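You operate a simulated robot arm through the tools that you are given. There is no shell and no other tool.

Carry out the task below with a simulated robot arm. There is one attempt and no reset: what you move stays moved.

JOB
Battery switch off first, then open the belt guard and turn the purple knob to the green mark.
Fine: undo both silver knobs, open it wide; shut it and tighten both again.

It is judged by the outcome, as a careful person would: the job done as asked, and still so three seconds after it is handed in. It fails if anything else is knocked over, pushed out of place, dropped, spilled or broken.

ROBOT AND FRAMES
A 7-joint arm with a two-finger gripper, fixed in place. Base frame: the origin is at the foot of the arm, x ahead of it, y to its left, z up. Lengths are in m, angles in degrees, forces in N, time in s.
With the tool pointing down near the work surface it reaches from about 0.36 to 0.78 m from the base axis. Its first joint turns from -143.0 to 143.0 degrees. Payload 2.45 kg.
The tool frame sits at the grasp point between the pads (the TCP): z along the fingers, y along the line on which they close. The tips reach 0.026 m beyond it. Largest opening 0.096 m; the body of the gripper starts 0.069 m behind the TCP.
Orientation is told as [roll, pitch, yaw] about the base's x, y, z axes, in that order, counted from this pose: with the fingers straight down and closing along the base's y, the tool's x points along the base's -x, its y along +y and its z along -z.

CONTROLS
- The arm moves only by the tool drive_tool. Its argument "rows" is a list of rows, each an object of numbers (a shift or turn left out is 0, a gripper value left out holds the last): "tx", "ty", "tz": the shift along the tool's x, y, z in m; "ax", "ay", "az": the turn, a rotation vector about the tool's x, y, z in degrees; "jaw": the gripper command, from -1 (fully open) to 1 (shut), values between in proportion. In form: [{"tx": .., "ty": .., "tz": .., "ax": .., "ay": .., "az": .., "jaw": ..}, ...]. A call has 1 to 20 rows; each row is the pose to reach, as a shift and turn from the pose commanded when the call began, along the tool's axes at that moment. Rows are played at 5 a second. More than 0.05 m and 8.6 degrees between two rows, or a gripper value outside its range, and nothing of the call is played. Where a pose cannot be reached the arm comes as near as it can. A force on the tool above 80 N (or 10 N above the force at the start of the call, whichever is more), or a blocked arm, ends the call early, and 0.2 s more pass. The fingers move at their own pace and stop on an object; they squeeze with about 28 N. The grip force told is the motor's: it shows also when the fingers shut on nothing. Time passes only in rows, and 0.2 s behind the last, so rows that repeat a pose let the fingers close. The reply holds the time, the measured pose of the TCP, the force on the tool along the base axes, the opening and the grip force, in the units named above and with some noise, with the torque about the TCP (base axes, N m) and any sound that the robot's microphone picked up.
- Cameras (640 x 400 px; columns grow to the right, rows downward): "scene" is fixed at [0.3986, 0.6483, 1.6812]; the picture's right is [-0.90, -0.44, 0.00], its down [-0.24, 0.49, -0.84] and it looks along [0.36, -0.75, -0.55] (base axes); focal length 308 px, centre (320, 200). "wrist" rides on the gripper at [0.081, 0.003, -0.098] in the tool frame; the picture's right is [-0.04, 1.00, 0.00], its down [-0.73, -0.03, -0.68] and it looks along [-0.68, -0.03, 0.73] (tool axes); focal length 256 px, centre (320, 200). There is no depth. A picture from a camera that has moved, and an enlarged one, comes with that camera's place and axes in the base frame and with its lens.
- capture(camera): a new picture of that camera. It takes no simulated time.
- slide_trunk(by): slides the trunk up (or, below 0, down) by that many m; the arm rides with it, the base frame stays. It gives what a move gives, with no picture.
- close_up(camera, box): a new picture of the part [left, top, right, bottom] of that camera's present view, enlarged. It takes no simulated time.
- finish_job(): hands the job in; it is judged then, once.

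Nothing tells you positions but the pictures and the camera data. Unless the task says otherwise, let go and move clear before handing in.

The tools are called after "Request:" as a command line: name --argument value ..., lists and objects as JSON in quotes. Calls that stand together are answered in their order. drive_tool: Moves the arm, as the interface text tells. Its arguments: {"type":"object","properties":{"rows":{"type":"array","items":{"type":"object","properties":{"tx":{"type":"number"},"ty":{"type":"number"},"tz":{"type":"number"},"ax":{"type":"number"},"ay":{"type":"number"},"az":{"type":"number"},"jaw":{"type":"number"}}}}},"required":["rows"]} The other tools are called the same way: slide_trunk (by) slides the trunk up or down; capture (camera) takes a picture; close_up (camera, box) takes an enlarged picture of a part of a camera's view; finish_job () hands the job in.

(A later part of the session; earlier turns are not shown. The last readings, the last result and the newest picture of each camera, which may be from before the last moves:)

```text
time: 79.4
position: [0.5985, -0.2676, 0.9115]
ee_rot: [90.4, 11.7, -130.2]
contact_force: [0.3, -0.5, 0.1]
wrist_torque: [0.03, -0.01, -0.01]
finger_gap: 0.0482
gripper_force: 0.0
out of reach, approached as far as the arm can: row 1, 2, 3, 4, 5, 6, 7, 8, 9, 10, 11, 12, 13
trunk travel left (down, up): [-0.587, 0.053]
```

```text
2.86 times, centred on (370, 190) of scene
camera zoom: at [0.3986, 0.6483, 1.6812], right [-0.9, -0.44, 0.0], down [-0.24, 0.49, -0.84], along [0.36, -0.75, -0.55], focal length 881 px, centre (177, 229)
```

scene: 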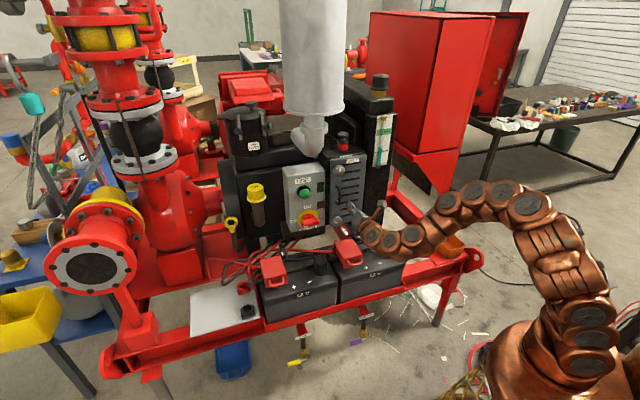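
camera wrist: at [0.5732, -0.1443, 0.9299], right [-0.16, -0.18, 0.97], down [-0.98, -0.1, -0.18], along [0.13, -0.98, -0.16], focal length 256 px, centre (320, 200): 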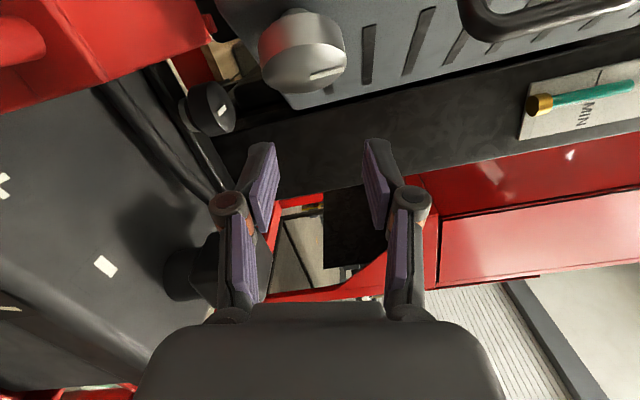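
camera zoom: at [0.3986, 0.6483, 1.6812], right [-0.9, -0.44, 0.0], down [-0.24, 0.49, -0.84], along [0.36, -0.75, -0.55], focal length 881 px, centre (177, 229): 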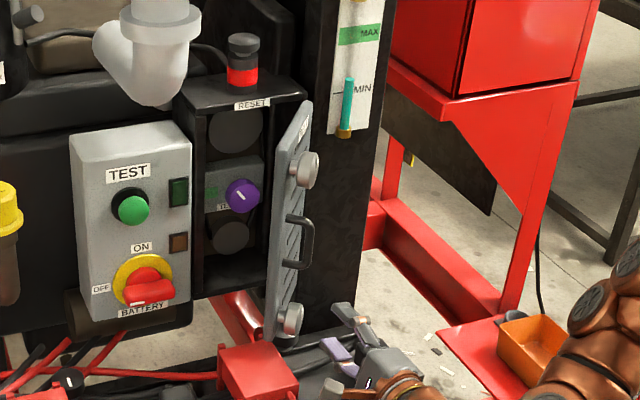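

The arm has sagged low because that corner is awkward to reach. I'll move up first, then left toward the region that worked before, with the fingers closed.

Request:
drive_tool --rows '[{"tx": 0.008, "ty": 0.039, "jaw": 1}, {"tx": 0.016, "ty": 0.078}, {"tx": 0.0244, "ty": 0.1175}]'

Request:
close_up --camera "scene" --box '[290, 120, 450, 260]'

```text
time: 80.2
position: [0.6228, -0.2613, 0.9717]
ee_rot: [90.3, 11.9, -130.3]
contact_force: [-0.3, -0.3, -0.5]
wrist_torque: [0.0, -0.01, 0.0]
finger_gap: 0.0001
gripper_force: 22.8
out of reach, approached as far as the arm can: row 1, 2, 3
trunk travel left (down, up): [-0.587, 0.053]
```

```text
2.86 times, centred on (370, 190) of scene
camera zoom: at [0.3986, 0.6483, 1.6812], right [-0.9, -0.44, 0.0], down [-0.24, 0.49, -0.84], along [0.36, -0.75, -0.55], focal length 881 px, centre (177, 229)
```

zoom: 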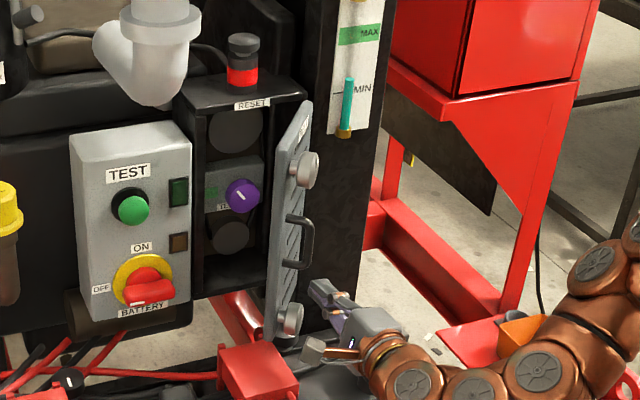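

Request:
drive_tool --rows '[{"tx": 0.03, "ty": -0.006, "tz": -0.01}, {"tx": 0.065, "ty": -0.013, "tz": -0.02}, {"tx": 0.1, "ty": -0.02, "tz": -0.03}]'

Request:
close_up --camera "scene" --box '[290, 120, 450, 260]'

```text
time: 81.0
position: [0.6662, -0.1632, 0.9734]
ee_rot: [90.4, 11.8, -130.3]
contact_force: [0.2, -1.4, -0.3]
wrist_torque: [-0.01, 0.06, 0.02]
finger_gap: 0.0
gripper_force: 27.6
trunk travel left (down, up): [-0.587, 0.053]
```

```text
2.86 times, centred on (370, 190) of scene
camera zoom: at [0.3986, 0.6483, 1.6812], right [-0.9, -0.44, 0.0], down [-0.24, 0.49, -0.84], along [0.36, -0.75, -0.55], focal length 881 px, centre (177, 229)
```

zoom: 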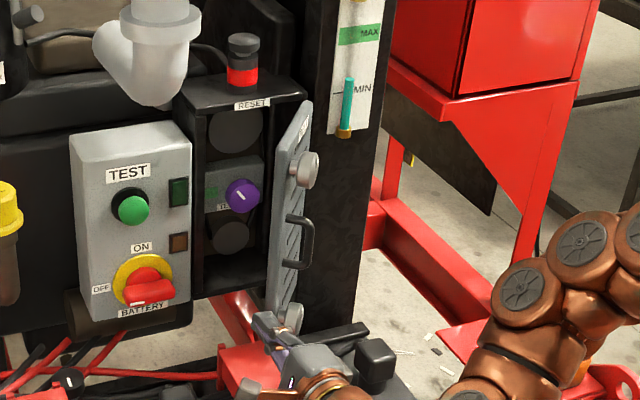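

I'm back in a reachable region. Next I'll aim the tool more to the right and line up to push the guard's inner face with closed fingertips.

Request:
drive_tool --rows '[{"tx": 0.0125, "ty": 0.0111, "tz": 0.0097, "ax": -1.4, "ay": -6.8}, {"tx": 0.025, "ty": 0.0222, "tz": 0.0193, "ax": -2.8, "ay": -13.6}, {"tx": 0.0376, "ty": 0.0332, "tz": 0.029, "ax": -4.2, "ay": -20.4}, {"tx": 0.05, "ty": 0.0443, "tz": 0.0386, "ax": -5.6, "ay": -27.2}, {"tx": 0.0627, "ty": 0.0554, "tz": 0.0483, "ax": -7, "ay": -34}]'

Request:
capture --camera "wrist"

Request:
close_up --camera "scene" --box '[290, 120, 450, 260]'

```text
time: 82.2
position: [0.7359, -0.1509, 1.0387]
ee_rot: [90.2, 12.1, -164.8]
contact_force: [-0.1, -0.4, 0.1]
wrist_torque: [0.02, -0.02, 0.05]
finger_gap: 0.0
gripper_force: 28.0
trunk travel left (down, up): [-0.587, 0.053]
```

```text
taken
camera wrist: at [0.785, -0.0362, 1.0579], right [-0.24, -0.06, 0.97], down [-0.86, 0.47, -0.18], along [-0.44, -0.88, -0.17], focal length 256 px, centre (320, 200)
```

wrist: 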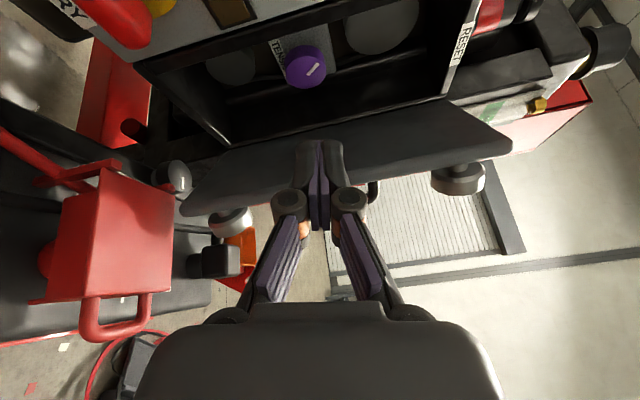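

```text
2.86 times, centred on (370, 190) of scene
camera zoom: at [0.3986, 0.6483, 1.6812], right [-0.9, -0.44, 0.0], down [-0.24, 0.49, -0.84], along [0.36, -0.75, -0.55], focal length 881 px, centre (177, 229)
```

zoom: 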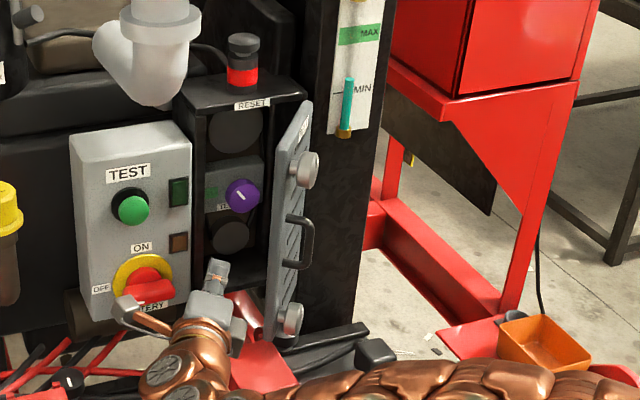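

I can see the guard's black inner face and the purple knob in the recess. I'm moving the closed fingertips inside the door's edge.

Request:
drive_tool --rows '[{"tx": -0.008, "ty": 0.0017, "tz": 0.03}, {"tx": -0.016, "ty": 0.0033, "tz": 0.058}, {"tx": -0.0235, "ty": 0.005, "tz": 0.0863}]'

Request:
capture --camera "wrist"

Request:
close_up --camera "scene" --box '[290, 120, 450, 260]'

```text
time: 83.0
position: [0.7324, -0.2447, 1.038]
ee_rot: [90.2, 12.0, -164.9]
contact_force: [0.3, -0.3, 0.1]
wrist_torque: [0.01, -0.01, 0.04]
finger_gap: 0.0
gripper_force: 28.2
trunk travel left (down, up): [-0.587, 0.053]
```

```text
taken
camera wrist: at [0.7833, -0.1296, 1.0584], right [-0.24, -0.06, 0.97], down [-0.86, 0.47, -0.18], along [-0.44, -0.88, -0.17], focal length 256 px, centre (320, 200)
```

wrist: 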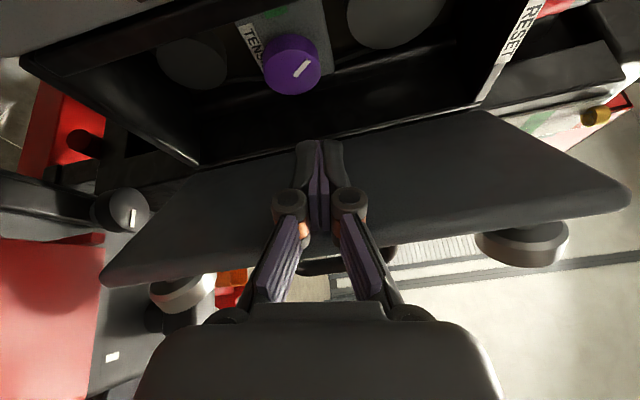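

```text
2.86 times, centred on (370, 190) of scene
camera zoom: at [0.3986, 0.6483, 1.6812], right [-0.9, -0.44, 0.0], down [-0.24, 0.49, -0.84], along [0.36, -0.75, -0.55], focal length 881 px, centre (177, 229)
```

zoom: 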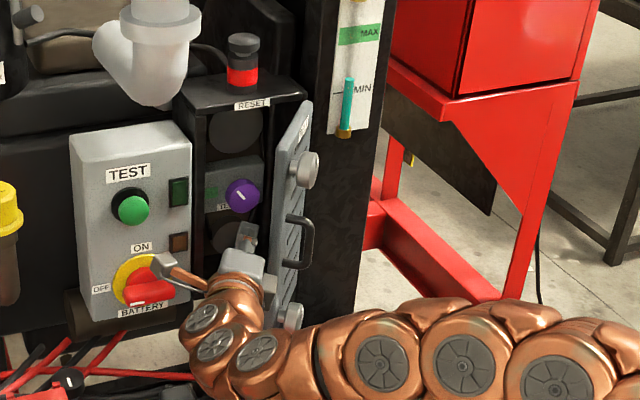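

Inside the edge with no contact. Now I'm pushing the guard further open in steps.

Request:
drive_tool --rows '[{"tx": -0.0245, "ty": 0.0052, "tz": 0.002}, {"tx": -0.0525, "ty": 0.0112, "tz": 0.004}, {"tx": -0.0782, "ty": 0.0166, "tz": 0.0042}]'

Request:
capture --camera "wrist"

Request:
close_up --camera "scene" --box '[290, 120, 450, 260]'

```text
time: 83.8
position: [0.6546, -0.2703, 1.0378]
ee_rot: [90.2, 12.1, -164.8]
contact_force: [0.6, 0.4, -0.1]
wrist_torque: [0.01, -0.01, -0.01]
finger_gap: 0.0002
gripper_force: 27.7
trunk travel left (down, up): [-0.587, 0.053]
```

```text
taken
camera wrist: at [0.7066, -0.1545, 1.0568], right [-0.24, -0.06, 0.97], down [-0.86, 0.47, -0.18], along [-0.44, -0.88, -0.16], focal length 256 px, centre (320, 200)
```

wrist: 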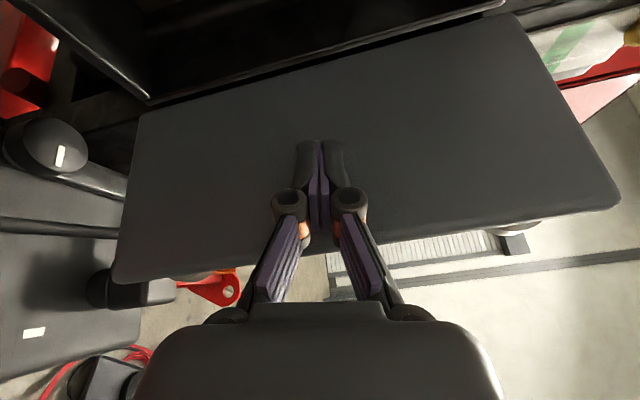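

```text
2.86 times, centred on (370, 190) of scene
camera zoom: at [0.3986, 0.6483, 1.6812], right [-0.9, -0.44, 0.0], down [-0.24, 0.49, -0.84], along [0.36, -0.75, -0.55], focal length 881 px, centre (177, 229)
```

zoom: 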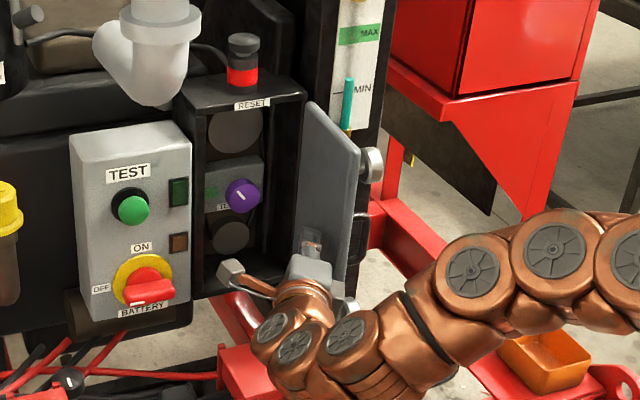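

The door moves freely with no force. Pushing on past 90°.

Request:
drive_tool --rows '[{"tx": -0.0248, "ty": 0.0053, "tz": 0.0071}, {"tx": -0.0469, "ty": 0.01, "tz": 0.0204}, {"tx": -0.0596, "ty": 0.0127, "tz": 0.0324}]'

Request:
capture --camera "wrist"

Request:
close_up --camera "scene" --box '[290, 120, 450, 260]'

```text
time: 84.5
position: [0.6263, -0.2894, 1.0366]
ee_rot: [90.3, 11.7, -161.9]
contact_force: [28.7, 52.1, -9.4]
wrist_torque: [-0.04, 0.12, 0.53]
finger_gap: 0.0
gripper_force: 28.0
trunk travel left (down, up): [-0.587, 0.053]
stopped in row 3: the force on the tool passed its limit at 92 N (the readings are from after the stop); the commanded pose is now the measured one
```

```text
taken
camera wrist: at [0.6704, -0.1714, 1.0566], right [-0.23, -0.07, 0.97], down [-0.89, 0.42, -0.18], along [-0.4, -0.9, -0.16], focal length 256 px, centre (320, 200)
```

wrist: 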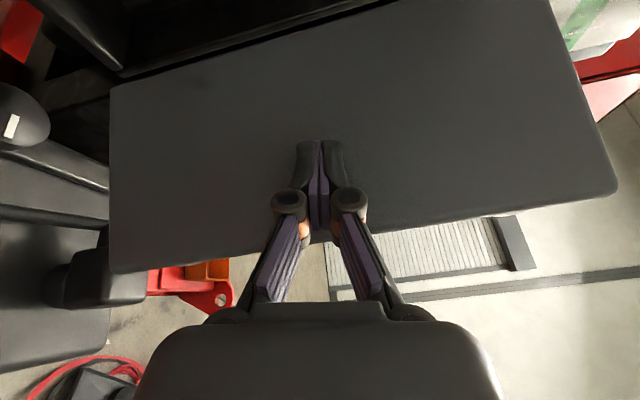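

```text
2.86 times, centred on (370, 190) of scene
camera zoom: at [0.3986, 0.6483, 1.6812], right [-0.9, -0.44, 0.0], down [-0.24, 0.49, -0.84], along [0.36, -0.75, -0.55], focal length 881 px, centre (177, 229)
```

zoom: 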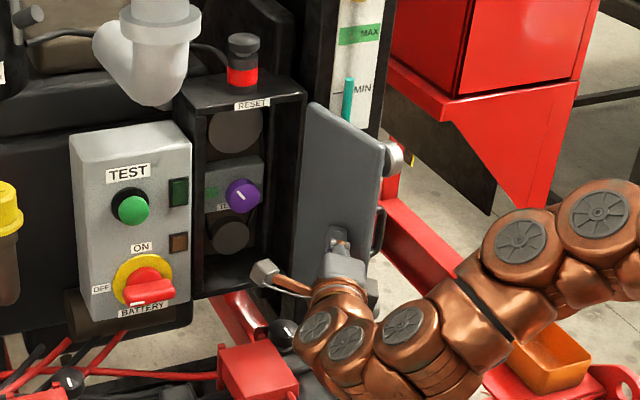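

The guard has reached its own stop at roughly 100°, so it is wide open. I'll ease off the door and look closely at the purple knob and the green mark.

Request:
drive_tool --rows '[{"tx": 0.02, "ty": -0.0042, "tz": -0.01}, {"tx": 0.045, "ty": -0.0094, "tz": -0.04}, {"tx": 0.06, "ty": -0.0125, "tz": -0.08}]'

Request:
close_up --camera "scene" --box '[330, 150, 400, 210]'

Request:
capture --camera "wrist"

```text
time: 85.3
position: [0.6556, -0.2055, 1.0374]
ee_rot: [90.1, 12.3, -163.2]
contact_force: [-1.6, -0.1, -0.6]
wrist_torque: [0.04, -0.01, -0.02]
finger_gap: 0.0
gripper_force: 27.8
trunk travel left (down, up): [-0.587, 0.053]
```

```text
6.67 times, centred on (365, 180) of scene
camera zoom: at [0.3986, 0.6483, 1.6812], right [-0.9, -0.44, 0.0], down [-0.24, 0.49, -0.84], along [0.36, -0.75, -0.55], focal length 2055 px, centre (20, 333)
```

zoom: 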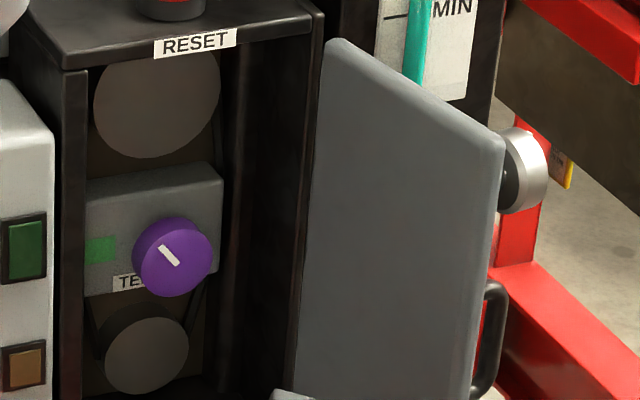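

```text
taken
camera wrist: at [0.703, -0.0896, 1.0561], right [-0.24, -0.07, 0.97], down [-0.88, 0.44, -0.18], along [-0.42, -0.89, -0.17], focal length 256 px, centre (320, 200)
```

wrist: 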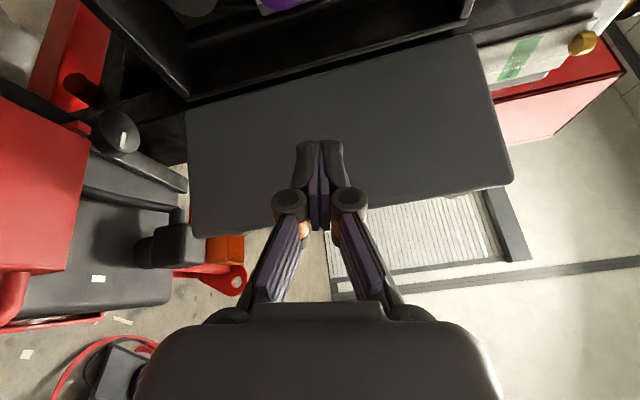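

The purple knob's pointer is at upper-left, and the green mark is directly to its left at about 9 o'clock. I'll square the tool up in front of it with the camera on top for an accurate angle.

Request:
drive_tool --rows '[{"ax": 2.15, "ay": 1.74, "az": 6.91}, {"ax": 4.31, "ay": 3.47, "az": 13.82}, {"ax": 6.46, "ay": 5.21, "az": 20.73}, {"ax": 8.62, "ay": 6.95, "az": 27.64}, {"ax": 10.77, "ay": 8.68, "az": 34.55}, {"ax": 12.93, "ay": 10.42, "az": 41.45}, {"ax": 15.08, "ay": 12.15, "az": 48.36}, {"ax": 17.24, "ay": 13.89, "az": 55.27}, {"ax": 19.39, "ay": 15.63, "az": 62.18}, {"ax": 21.55, "ay": 17.36, "az": 69.09}, {"ax": 23.7, "ay": 19.1, "az": 76, "jaw": -0.2}]'

Request:
capture --camera "wrist"

Request:
capture --camera "scene"

```text
time: 87.7
position: [0.6543, -0.2038, 1.039]
ee_rot: [108.4, 89.8, -116.6]
contact_force: [-0.8, 0.2, -0.4]
wrist_torque: [0.0, -0.02, 0.01]
finger_gap: 0.0339
gripper_force: 0.1
trunk travel left (down, up): [-0.587, 0.053]
```

```text
taken
camera wrist: at [0.5828, -0.1375, 1.1201], right [-0.71, -0.71, -0.04], down [-0.46, 0.5, -0.73], along [0.54, -0.5, -0.68], focal length 256 px, centre (320, 200)
```

wrist: 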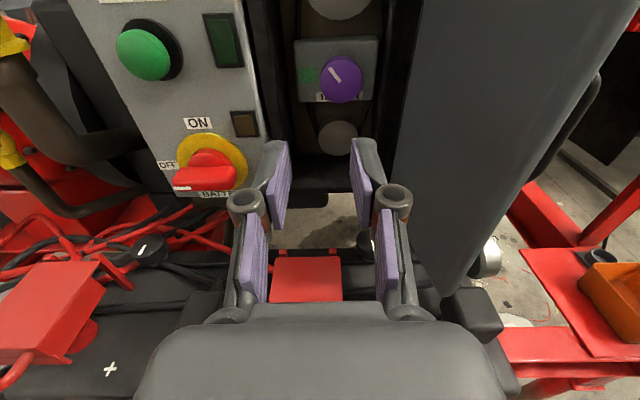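

```text
taken
```

scene: 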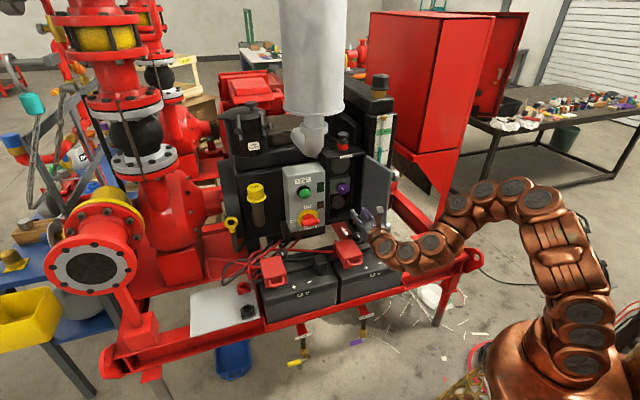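

Request:
close_up --camera "wrist" --box '[270, 20, 414, 110]'

```text
4.44 times, centred on (342, 65) of wrist
camera zoom: at [0.5828, -0.1375, 1.1201], right [-0.71, -0.71, -0.04], down [-0.46, 0.5, -0.73], along [0.54, -0.5, -0.68], focal length 1138 px, centre (222, 800)
```

zoom: 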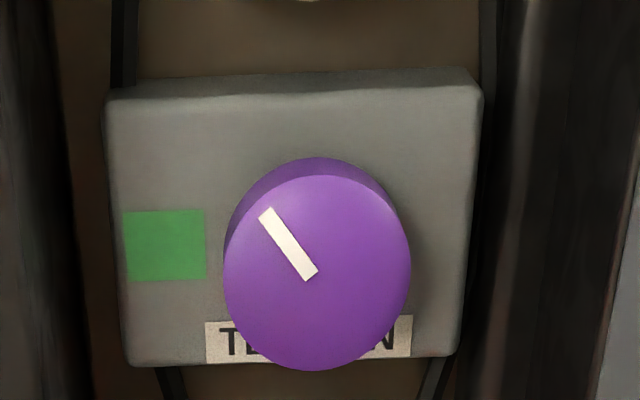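

The pointer sits about 52–54° above the 9 o'clock direction and the green mark is at 9 o'clock, so it needs roughly 53° counter-clockwise. The knob face is near right -0.293, forward 0.817, height 1.019. I'll move closer to refine that.

Request:
drive_tool --rows '[{"tx": -0.007, "ty": 0.0085, "tz": 0.03, "jaw": -0.4}, {"tx": -0.014, "ty": 0.017, "tz": 0.06}, {"tx": -0.02, "ty": 0.0256, "tz": 0.09}, {"tx": -0.02, "ty": 0.0256, "tz": 0.11}]'

Request:
capture --camera "wrist"

Request:
close_up --camera "wrist" --box '[240, 40, 400, 140]'

```text
time: 88.7
position: [0.7148, -0.3023, 1.0173]
ee_rot: [79.8, 89.8, -145.0]
contact_force: [0.0, 0.2, -0.6]
wrist_torque: [0.0, -0.02, -0.02]
finger_gap: 0.0675
gripper_force: 0.1
trunk travel left (down, up): [-0.587, 0.053]
```

```text
taken
camera wrist: at [0.6434, -0.2337, 1.099], right [-0.7, -0.71, -0.03], down [-0.46, 0.5, -0.73], along [0.54, -0.5, -0.68], focal length 256 px, centre (320, 200)
```

wrist: 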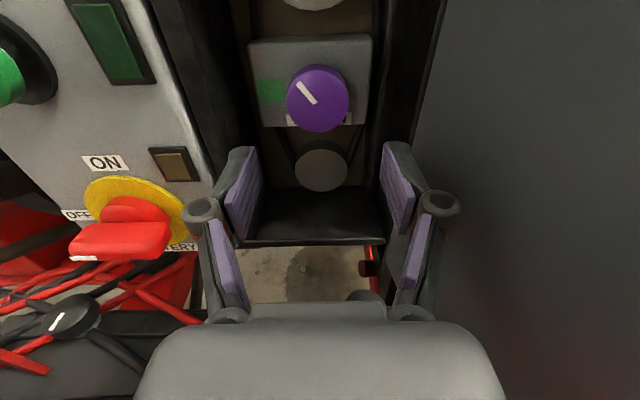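

```text
4.00 times, centred on (320, 90) of wrist
camera zoom: at [0.6434, -0.2337, 1.099], right [-0.7, -0.71, -0.03], down [-0.46, 0.5, -0.73], along [0.54, -0.5, -0.68], focal length 1024 px, centre (320, 640)
```

zoom: 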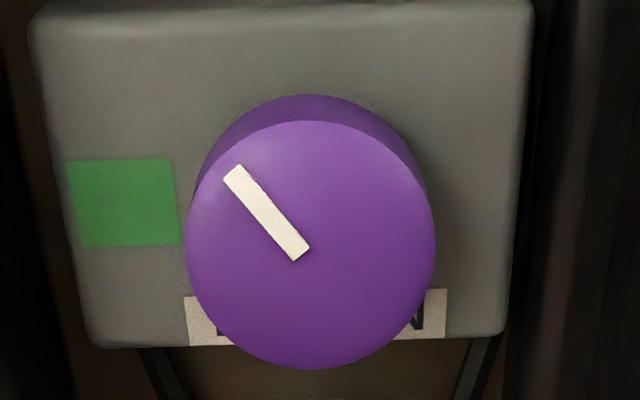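

Request:
drive_tool --rows '[{"tx": 0.001, "ty": -0.0025, "tz": 0.03}, {"tx": 0.001, "ty": -0.0025, "tz": 0.055}]'

Request:
capture --camera "wrist"

Request:
close_up --camera "scene" --box '[310, 140, 430, 230]'

```text
time: 89.3
position: [0.7555, -0.3395, 1.0184]
ee_rot: [91.2, 89.6, -133.7]
contact_force: [-0.1, 1.1, 0.5]
wrist_torque: [0.01, 0.03, 0.01]
finger_gap: 0.0669
gripper_force: 0.0
trunk travel left (down, up): [-0.587, 0.053]
```

```text
taken
camera wrist: at [0.6838, -0.2728, 1.1011], right [-0.71, -0.71, -0.03], down [-0.46, 0.5, -0.73], along [0.54, -0.5, -0.68], focal length 256 px, centre (320, 200)
```

wrist: 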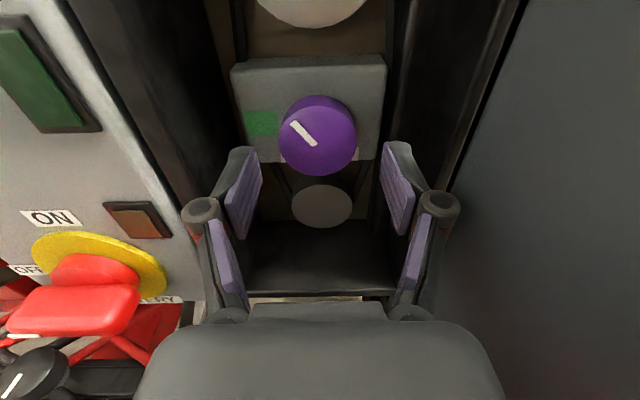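

```text
4.44 times, centred on (370, 185) of scene
camera zoom: at [0.3986, 0.6483, 1.6812], right [-0.9, -0.44, 0.0], down [-0.24, 0.49, -0.84], along [0.36, -0.75, -0.55], focal length 1370 px, centre (98, 267)
```

zoom: 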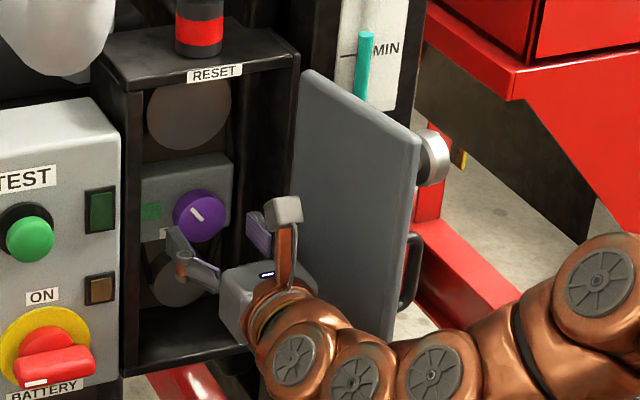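

Knob face is at forward 0.817, with the mounting plate about 18 mm behind it. I'm advancing so the tips overlap the knob by about 11–12 mm, then closing.

Request:
drive_tool --rows '[{"ty": -0.0005, "tz": 0.015}, {"ty": -0.0005, "tz": 0.024}, {"ty": -0.0005, "tz": 0.028}, {"ty": -0.0005, "tz": 0.028, "jaw": 1}, {"ty": -0.0005, "tz": 0.028, "jaw": 1}, {"ty": -0.0005, "tz": 0.028, "jaw": 1}]'

Request:
capture --camera "wrist"

Request:
close_up --camera "wrist" --box '[220, 80, 420, 220]'

```text
time: 90.7
position: [0.7756, -0.3583, 1.0192]
ee_rot: [89.7, 89.7, -135.2]
contact_force: [1.3, 2.1, 0.6]
wrist_torque: [0.11, 0.05, 0.14]
finger_gap: 0.0476
gripper_force: 44.9
trunk travel left (down, up): [-0.587, 0.053]
```

```text
taken
camera wrist: at [0.7034, -0.2907, 1.1009], right [-0.71, -0.71, -0.03], down [-0.46, 0.5, -0.73], along [0.54, -0.5, -0.68], focal length 256 px, centre (320, 200)
```

wrist: 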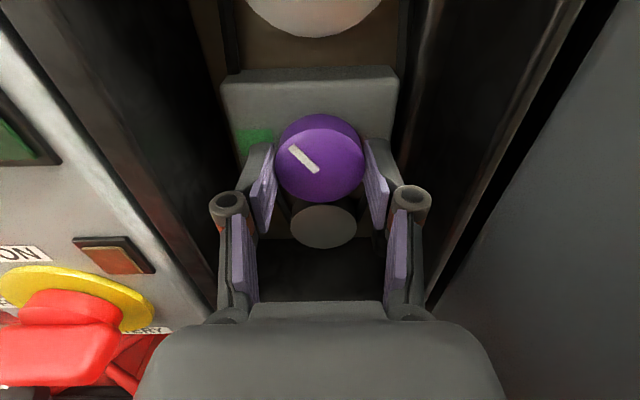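

```text
2.86 times, centred on (320, 150) of wrist
camera zoom: at [0.7034, -0.2907, 1.1009], right [-0.71, -0.71, -0.03], down [-0.46, 0.5, -0.73], along [0.54, -0.5, -0.68], focal length 731 px, centre (320, 343)
```

zoom: 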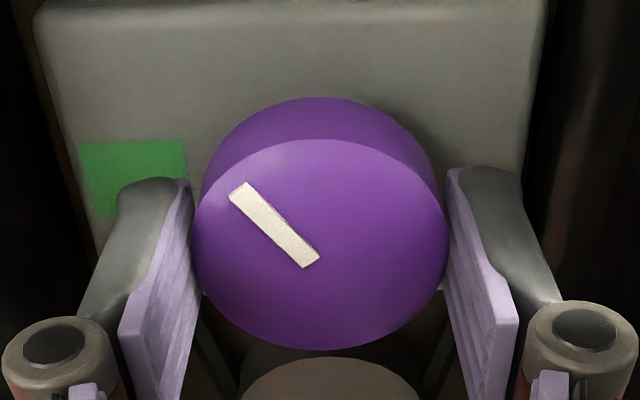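

Gripped at 47.6 mm. I'm turning counter-clockwise 50° and then checking the pointer against the green mark.

Request:
drive_tool --rows '[{"az": -7}, {"az": -14}, {"az": -21}, {"az": -28}, {"az": -35}, {"az": -42}, {"az": -50}, {"az": -50}]'

Request:
capture --camera "wrist"

Request:
close_up --camera "wrist" --box '[220, 80, 420, 220]'

Request:
close_up --camera "scene" --box '[330, 150, 400, 210]'

```text
time: 92.5
position: [0.7735, -0.3583, 1.0194]
ee_rot: [90.0, 39.6, -135.0]
contact_force: [-2.8, -1.1, -1.8]
wrist_torque: [0.03, 0.02, -0.31]
finger_gap: 0.0475
gripper_force: 45.0
trunk travel left (down, up): [-0.587, 0.053]
```

```text
taken
camera wrist: at [0.7481, -0.2459, 1.074], right [-0.47, -0.47, 0.74], down [-0.87, 0.09, -0.49], along [0.16, -0.88, -0.45], focal length 256 px, centre (320, 200)
```

wrist: 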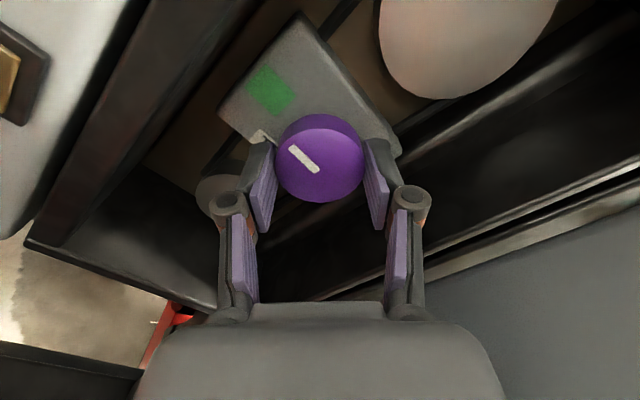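

```text
2.86 times, centred on (320, 150) of wrist
camera zoom: at [0.7481, -0.2459, 1.074], right [-0.47, -0.47, 0.74], down [-0.87, 0.09, -0.49], along [0.16, -0.88, -0.45], focal length 731 px, centre (320, 343)
```

zoom: 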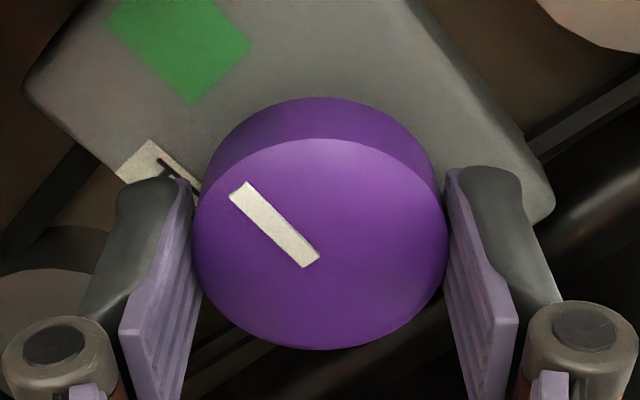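

```text
6.67 times, centred on (365, 180) of scene
camera zoom: at [0.3986, 0.6483, 1.6812], right [-0.9, -0.44, 0.0], down [-0.24, 0.49, -0.84], along [0.36, -0.75, -0.55], focal length 2055 px, centre (20, 333)
```

zoom: 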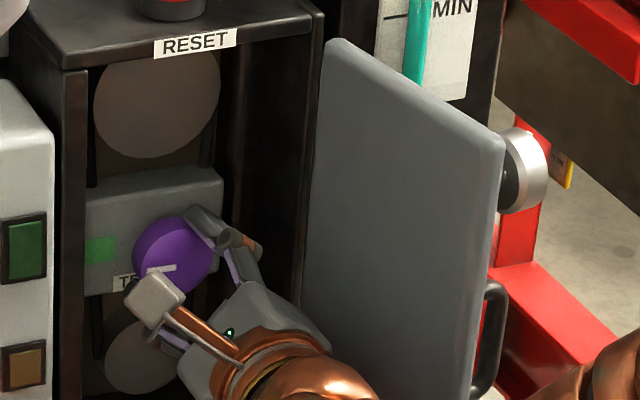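

The knob followed the gripper, and the pointer is now horizontal to the left, lined up with the green mark. I'm releasing and backing out to verify.

Request:
drive_tool --rows '[{"jaw": -0.4}, {"jaw": -0.4}, {"jaw": -0.4}, {"tz": -0.03}, {"tz": -0.07}, {"tz": -0.11}]'

Request:
close_up --camera "wrist" --box '[220, 20, 420, 160]'

Request:
close_up --camera "scene" --box '[330, 150, 400, 210]'

```text
time: 93.9
position: [0.6978, -0.2827, 1.0198]
ee_rot: [90.2, 39.7, -135.0]
contact_force: [-0.2, 0.2, 0.4]
wrist_torque: [-0.02, -0.02, -0.06]
finger_gap: 0.0672
gripper_force: 0.1
trunk travel left (down, up): [-0.587, 0.053]
```

```text
2.86 times, centred on (320, 90) of wrist
camera zoom: at [0.6709, -0.1715, 1.0738], right [-0.47, -0.47, 0.74], down [-0.87, 0.09, -0.49], along [0.16, -0.88, -0.45], focal length 731 px, centre (320, 514)
```

zoom: 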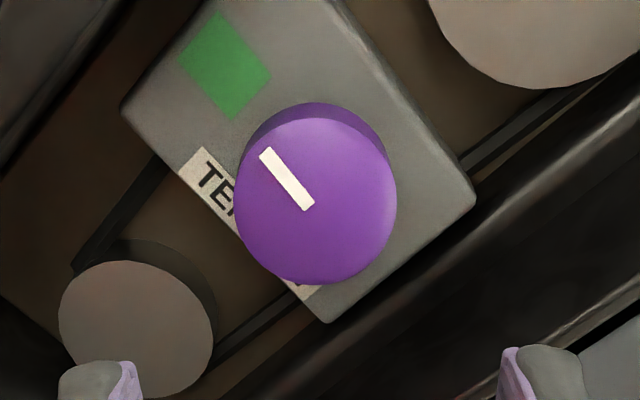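

```text
6.67 times, centred on (365, 180) of scene
camera zoom: at [0.3986, 0.6483, 1.6812], right [-0.9, -0.44, 0.0], down [-0.24, 0.49, -0.84], along [0.36, -0.75, -0.55], focal length 2055 px, centre (20, 333)
```

zoom: 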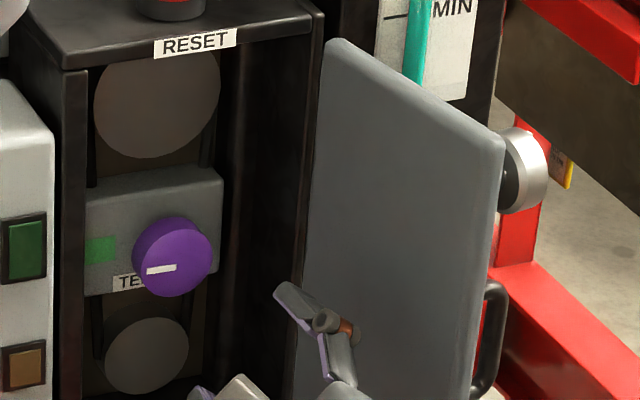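

The pointer lies on the 9 o'clock line with the green mark, and the knob stayed put after release. Next I'll shut the guard, retreating up and rolling level first so I can come over the door from above.

Request:
drive_tool --rows '[{"tz": -0.045}, {"tz": -0.09, "jaw": 1}, {"tx": 0.025, "ty": 0.023, "tz": -0.09, "az": 7.2}, {"tx": 0.05, "ty": 0.046, "tz": -0.09, "az": 14.4}, {"tx": 0.075, "ty": 0.069, "tz": -0.09, "az": 21.6}, {"tx": 0.1, "ty": 0.092, "tz": -0.09, "az": 28.8}, {"tx": 0.125, "ty": 0.115, "tz": -0.09, "az": 36}, {"tx": 0.15, "ty": 0.138, "tz": -0.09, "az": 43.2}, {"tx": 0.17, "ty": 0.1577, "tz": -0.09, "az": 50.3}]'

Request:
capture --camera "wrist"

Request:
capture --camera "scene"

```text
time: 95.9
position: [0.6539, -0.1938, 1.2489]
ee_rot: [-75.4, 90.0, 59.5]
contact_force: [0.3, 0.5, 0.2]
wrist_torque: [-0.02, -0.03, 0.0]
finger_gap: 0.0
gripper_force: 28.2
trunk travel left (down, up): [-0.587, 0.053]
```

```text
taken
camera wrist: at [0.5826, -0.1272, 1.3307], right [-0.71, -0.71, -0.04], down [-0.46, 0.5, -0.73], along [0.54, -0.5, -0.68], focal length 256 px, centre (320, 200)
```

wrist: 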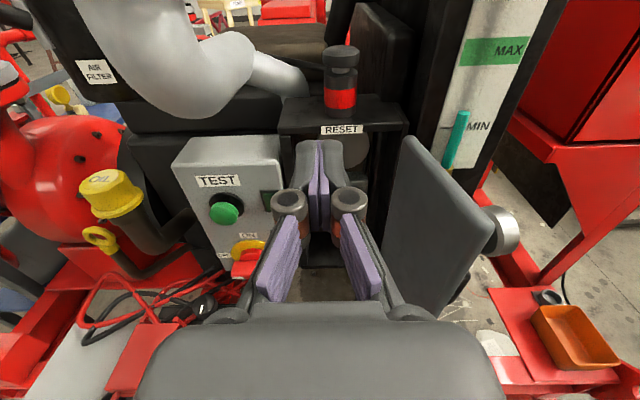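

```text
taken
```

scene: 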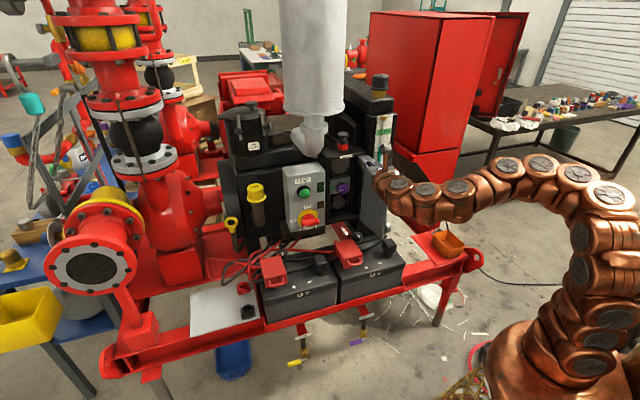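

The guard is open about 97°. I'll tip the tool 60° downward and move it over to the right-hand, outer side of the door.

Request:
drive_tool --rows '[{"ay": -7.5, "ty": 0.02, "tx": 0.005}, {"ay": -15, "ty": 0.04, "tx": 0.01}, {"ay": -22.5, "ty": 0.06, "tx": 0.015}, {"ay": -30, "ty": 0.085, "tx": 0.015}, {"ay": -37.5, "ty": 0.11, "tx": 0.015}, {"ay": -45, "ty": 0.135, "tx": 0.015}, {"ay": -52.5, "ty": 0.16, "tx": 0.015}, {"ay": -60, "ty": 0.1745, "tx": 0.015}]'

Request:
capture --camera "wrist"

Request:
close_up --camera "scene" --box '[310, 110, 470, 230]'

```text
time: 97.7
position: [0.5322, -0.3187, 1.2643]
ee_rot: [0.0, 29.9, 135.1]
contact_force: [0.2, 0.1, 0.4]
wrist_torque: [0.02, 0.0, -0.01]
finger_gap: 0.0002
gripper_force: 27.6
trunk travel left (down, up): [-0.587, 0.053]
```

```text
taken
camera wrist: at [0.5444, -0.336, 1.3897], right [-0.73, -0.68, -0.02], down [-0.67, 0.71, 0.22], along [-0.14, 0.18, -0.97], focal length 256 px, centre (320, 200)
```

wrist: 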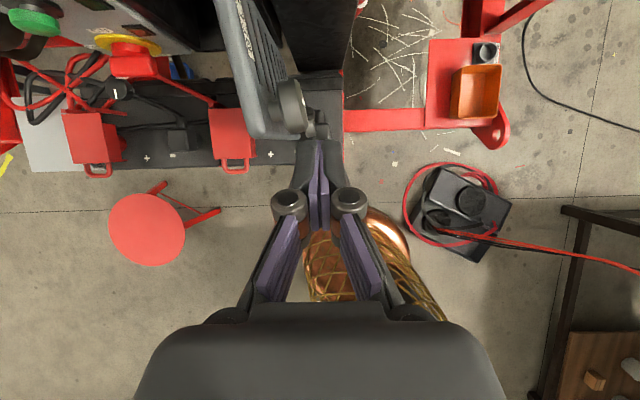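

```text
3.33 times, centred on (390, 170) of scene
camera zoom: at [0.3986, 0.6483, 1.6812], right [-0.9, -0.44, 0.0], down [-0.24, 0.49, -0.84], along [0.36, -0.75, -0.55], focal length 1028 px, centre (87, 300)
```

zoom: 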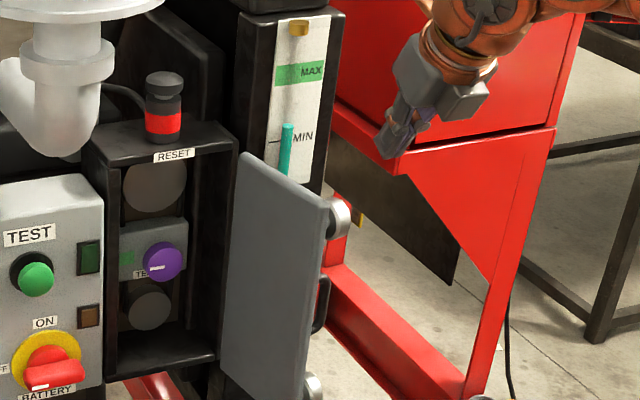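

All clear. The door's outer side is accessible here, and the gauge on the radiator starts at forward 0.765, so I'll keep the tips short of that. I'm lowering the closed fingertips beside the door between its hinge and the upper knob.

Request:
drive_tool --rows '[{"tx": 0.011, "ty": -0.0035, "tz": 0.036}, {"tx": 0.022, "ty": -0.007, "tz": 0.072}, {"tx": 0.033, "ty": -0.0105, "tz": 0.108}, {"tx": 0.0443, "ty": -0.014, "tz": 0.1433}]'

Request:
capture --camera "wrist"

Request:
close_up --camera "scene" --box '[310, 110, 470, 230]'

```text
time: 98.7
position: [0.6217, -0.3818, 1.1601]
ee_rot: [0.3, 30.1, 135.4]
contact_force: [1.7, 3.1, 0.0]
wrist_torque: [-0.17, 0.08, -0.13]
finger_gap: 0.0
gripper_force: 27.9
trunk travel left (down, up): [-0.587, 0.053]
```

```text
taken
camera wrist: at [0.6348, -0.3996, 1.2859], right [-0.73, -0.68, -0.02], down [-0.67, 0.71, 0.22], along [-0.14, 0.17, -0.98], focal length 256 px, centre (320, 200)
```

wrist: 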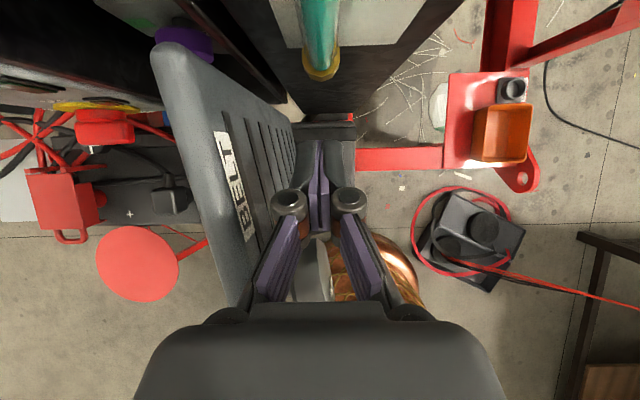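

```text
3.33 times, centred on (390, 170) of scene
camera zoom: at [0.3986, 0.6483, 1.6812], right [-0.9, -0.44, 0.0], down [-0.24, 0.49, -0.84], along [0.36, -0.75, -0.55], focal length 1028 px, centre (87, 300)
```

zoom: 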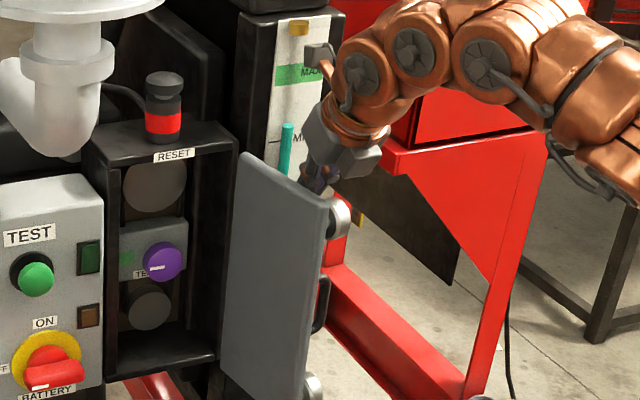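

Request:
drive_tool --rows '[{"ty": -0.02}, {"ty": -0.04}, {"ty": -0.055}, {"ty": -0.07}]'

Request:
capture --camera "wrist"

Request:
close_up --camera "scene" --box '[310, 110, 470, 230]'

```text
time: 99.7
position: [0.668, -0.3346, 1.1611]
ee_rot: [0.1, 30.0, 135.1]
contact_force: [0.2, 0.1, -0.4]
wrist_torque: [0.03, -0.04, 0.0]
finger_gap: 0.0
gripper_force: 28.2
trunk travel left (down, up): [-0.587, 0.053]
```

```text
taken
camera wrist: at [0.6816, -0.354, 1.287], right [-0.73, -0.68, -0.02], down [-0.67, 0.71, 0.22], along [-0.14, 0.17, -0.98], focal length 256 px, centre (320, 200)
```

wrist: 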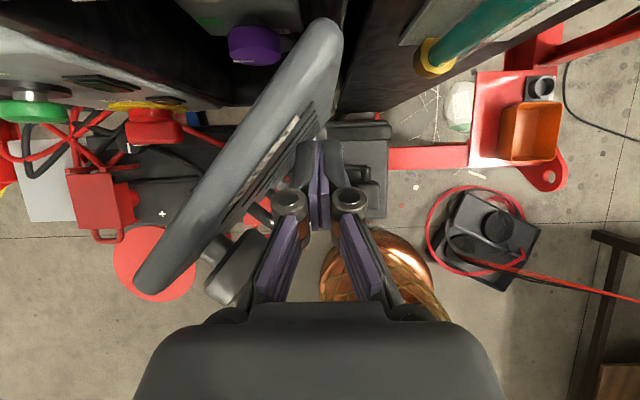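

```text
3.33 times, centred on (390, 170) of scene
camera zoom: at [0.3986, 0.6483, 1.6812], right [-0.9, -0.44, 0.0], down [-0.24, 0.49, -0.84], along [0.36, -0.75, -0.55], focal length 1028 px, centre (87, 300)
```

zoom: 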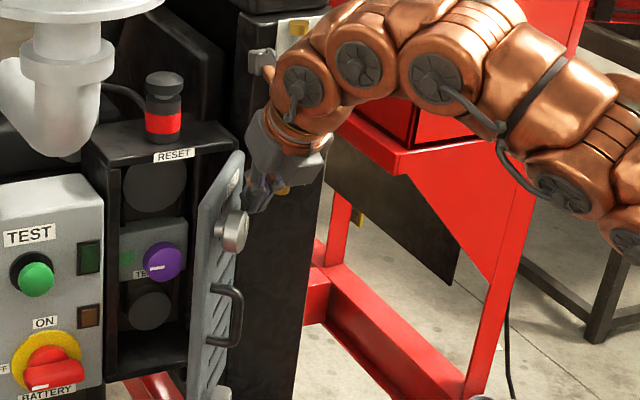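

The guard swung back to about 50°. I'll lift out, return to the front, and level the tool so I can push it the rest of the way shut.

Request:
drive_tool --rows '[{"tz": -0.045}, {"tz": -0.09}, {"tx": -0.028, "tz": -0.106}, {"tx": -0.0554, "tz": -0.122}, {"tx": -0.0554, "tz": -0.122, "ty": -0.011, "ay": 7.5}, {"tx": -0.0554, "tz": -0.122, "ty": -0.022, "ay": 15}, {"tx": -0.0554, "tz": -0.122, "ty": -0.033, "ay": 22.5}, {"tx": -0.0554, "tz": -0.122, "ty": -0.044, "ay": 30}, {"tx": -0.0554, "tz": -0.122, "ty": -0.055, "ay": 37.5}, {"tx": -0.0554, "tz": -0.122, "ty": -0.066, "ay": 45}, {"tx": -0.0554, "tz": -0.122, "ty": -0.077, "ay": 52.5}, {"tx": -0.0554, "tz": -0.122, "ty": -0.087, "ay": 60}]'

Request:
capture --camera "wrist"

Request:
close_up --camera "scene" --box '[290, 110, 450, 230]'

```text
time: 102.3
position: [0.6541, -0.198, 1.2406]
ee_rot: [-160.6, 89.8, -25.6]
contact_force: [-0.4, -0.2, 0.4]
wrist_torque: [0.0, 0.05, 0.0]
finger_gap: 0.0
gripper_force: 27.6
trunk travel left (down, up): [-0.587, 0.053]
```

```text
taken
camera wrist: at [0.5803, -0.1319, 1.3218], right [-0.71, -0.71, -0.04], down [-0.46, 0.5, -0.74], along [0.54, -0.5, -0.68], focal length 256 px, centre (320, 200)
```

wrist: 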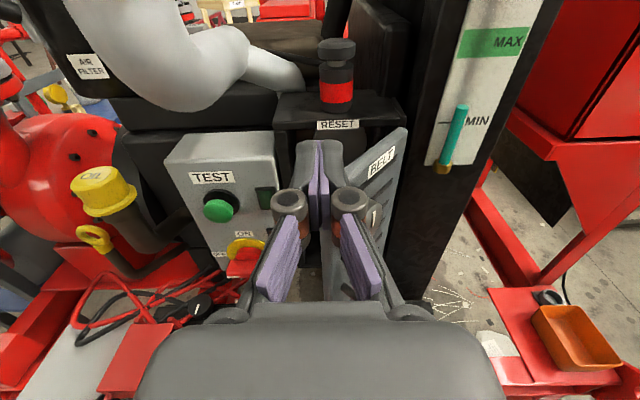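

```text
3.33 times, centred on (370, 170) of scene
camera zoom: at [0.3986, 0.6483, 1.6812], right [-0.9, -0.44, 0.0], down [-0.24, 0.49, -0.84], along [0.36, -0.75, -0.55], focal length 1028 px, centre (153, 300)
```

zoom: 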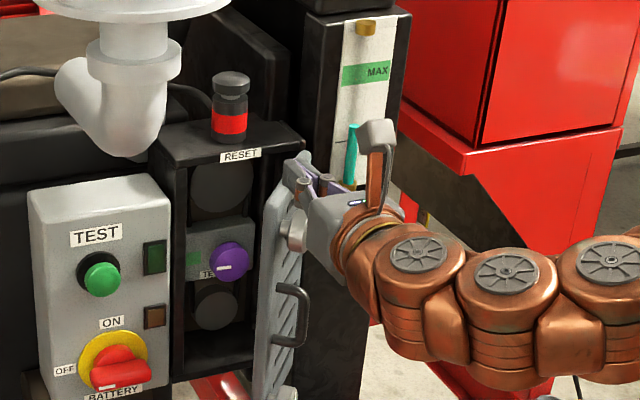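

Request:
drive_tool --rows '[{"tx": -0.047, "ty": 0.008}, {"tx": -0.094, "ty": 0.016}, {"tx": -0.14, "ty": 0.0225}, {"tx": -0.14, "ty": 0.0225, "tz": 0.04}, {"tx": -0.14, "ty": 0.0225, "tz": 0.075}, {"tx": -0.14, "ty": 0.0225, "tz": 0.105}]'

Request:
capture --camera "wrist"

Request:
close_up --camera "scene" --box '[290, 110, 450, 230]'

```text
time: 103.7
position: [0.7112, -0.289, 1.0984]
ee_rot: [128.4, 89.9, -96.6]
contact_force: [0.3, 0.0, -0.5]
wrist_torque: [0.0, -0.01, 0.04]
finger_gap: 0.0
gripper_force: 28.4
trunk travel left (down, up): [-0.587, 0.053]
```

```text
taken
camera wrist: at [0.6389, -0.2213, 1.1803], right [-0.71, -0.71, -0.04], down [-0.46, 0.5, -0.73], along [0.54, -0.5, -0.68], focal length 256 px, centre (320, 200)
```

wrist: 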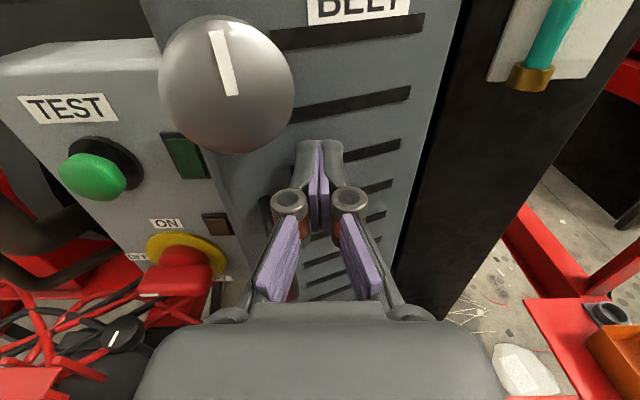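

```text
3.33 times, centred on (370, 170) of scene
camera zoom: at [0.3986, 0.6483, 1.6812], right [-0.9, -0.44, 0.0], down [-0.24, 0.49, -0.84], along [0.36, -0.75, -0.55], focal length 1028 px, centre (153, 300)
```

zoom: 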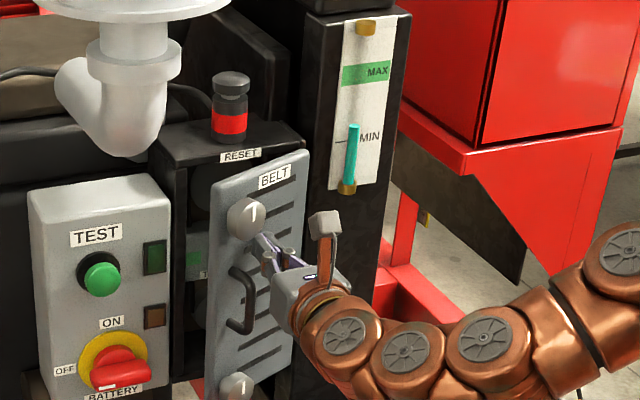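

The guard is closing smoothly. I'll push on until it seats.

Request:
drive_tool --rows '[{"tz": 0.012}, {"tz": 0.022}, {"tz": 0.03}, {"tz": 0.035}, {"tz": 0.037}]'

Request:
capture --camera "wrist"

Request:
close_up --camera "scene" --box '[290, 110, 450, 230]'

```text
time: 104.9
position: [0.7373, -0.3148, 1.0998]
ee_rot: [93.9, 90.1, -131.0]
contact_force: [-0.1, -0.5, -0.5]
wrist_torque: [0.0, 0.01, -0.01]
finger_gap: 0.0
gripper_force: 27.9
trunk travel left (down, up): [-0.587, 0.053]
```

```text
taken
camera wrist: at [0.6652, -0.2484, 1.1813], right [-0.71, -0.71, -0.04], down [-0.46, 0.5, -0.73], along [0.54, -0.5, -0.68], focal length 256 px, centre (320, 200)
```

wrist: 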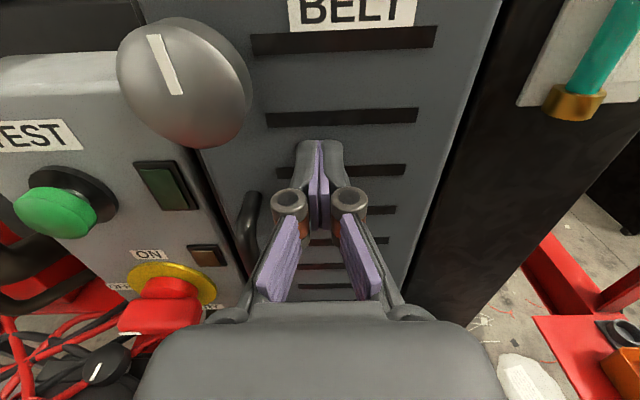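

```text
3.33 times, centred on (370, 170) of scene
camera zoom: at [0.3986, 0.6483, 1.6812], right [-0.9, -0.44, 0.0], down [-0.24, 0.49, -0.84], along [0.36, -0.75, -0.55], focal length 1028 px, centre (153, 300)
```

zoom: 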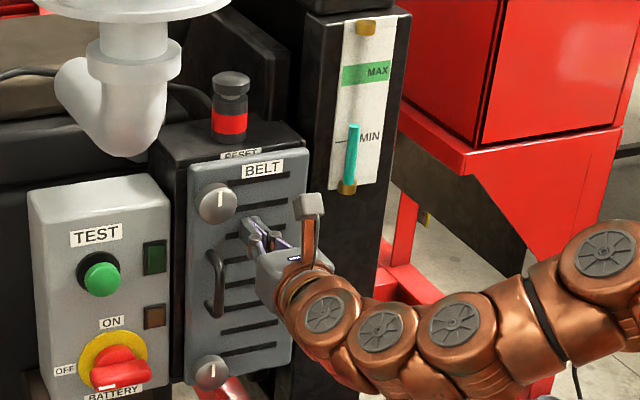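

Request:
drive_tool --rows '[{"tz": 0.003}, {"tz": 0.006}]'

```text
time: 105.5
position: [0.7387, -0.3161, 1.1003]
ee_rot: [-40.7, 89.8, 94.5]
contact_force: [-44.9, 26.4, -8.7]
wrist_torque: [0.11, 0.07, -0.32]
finger_gap: 0.0059
gripper_force: 27.6
trunk travel left (down, up): [-0.587, 0.053]
```

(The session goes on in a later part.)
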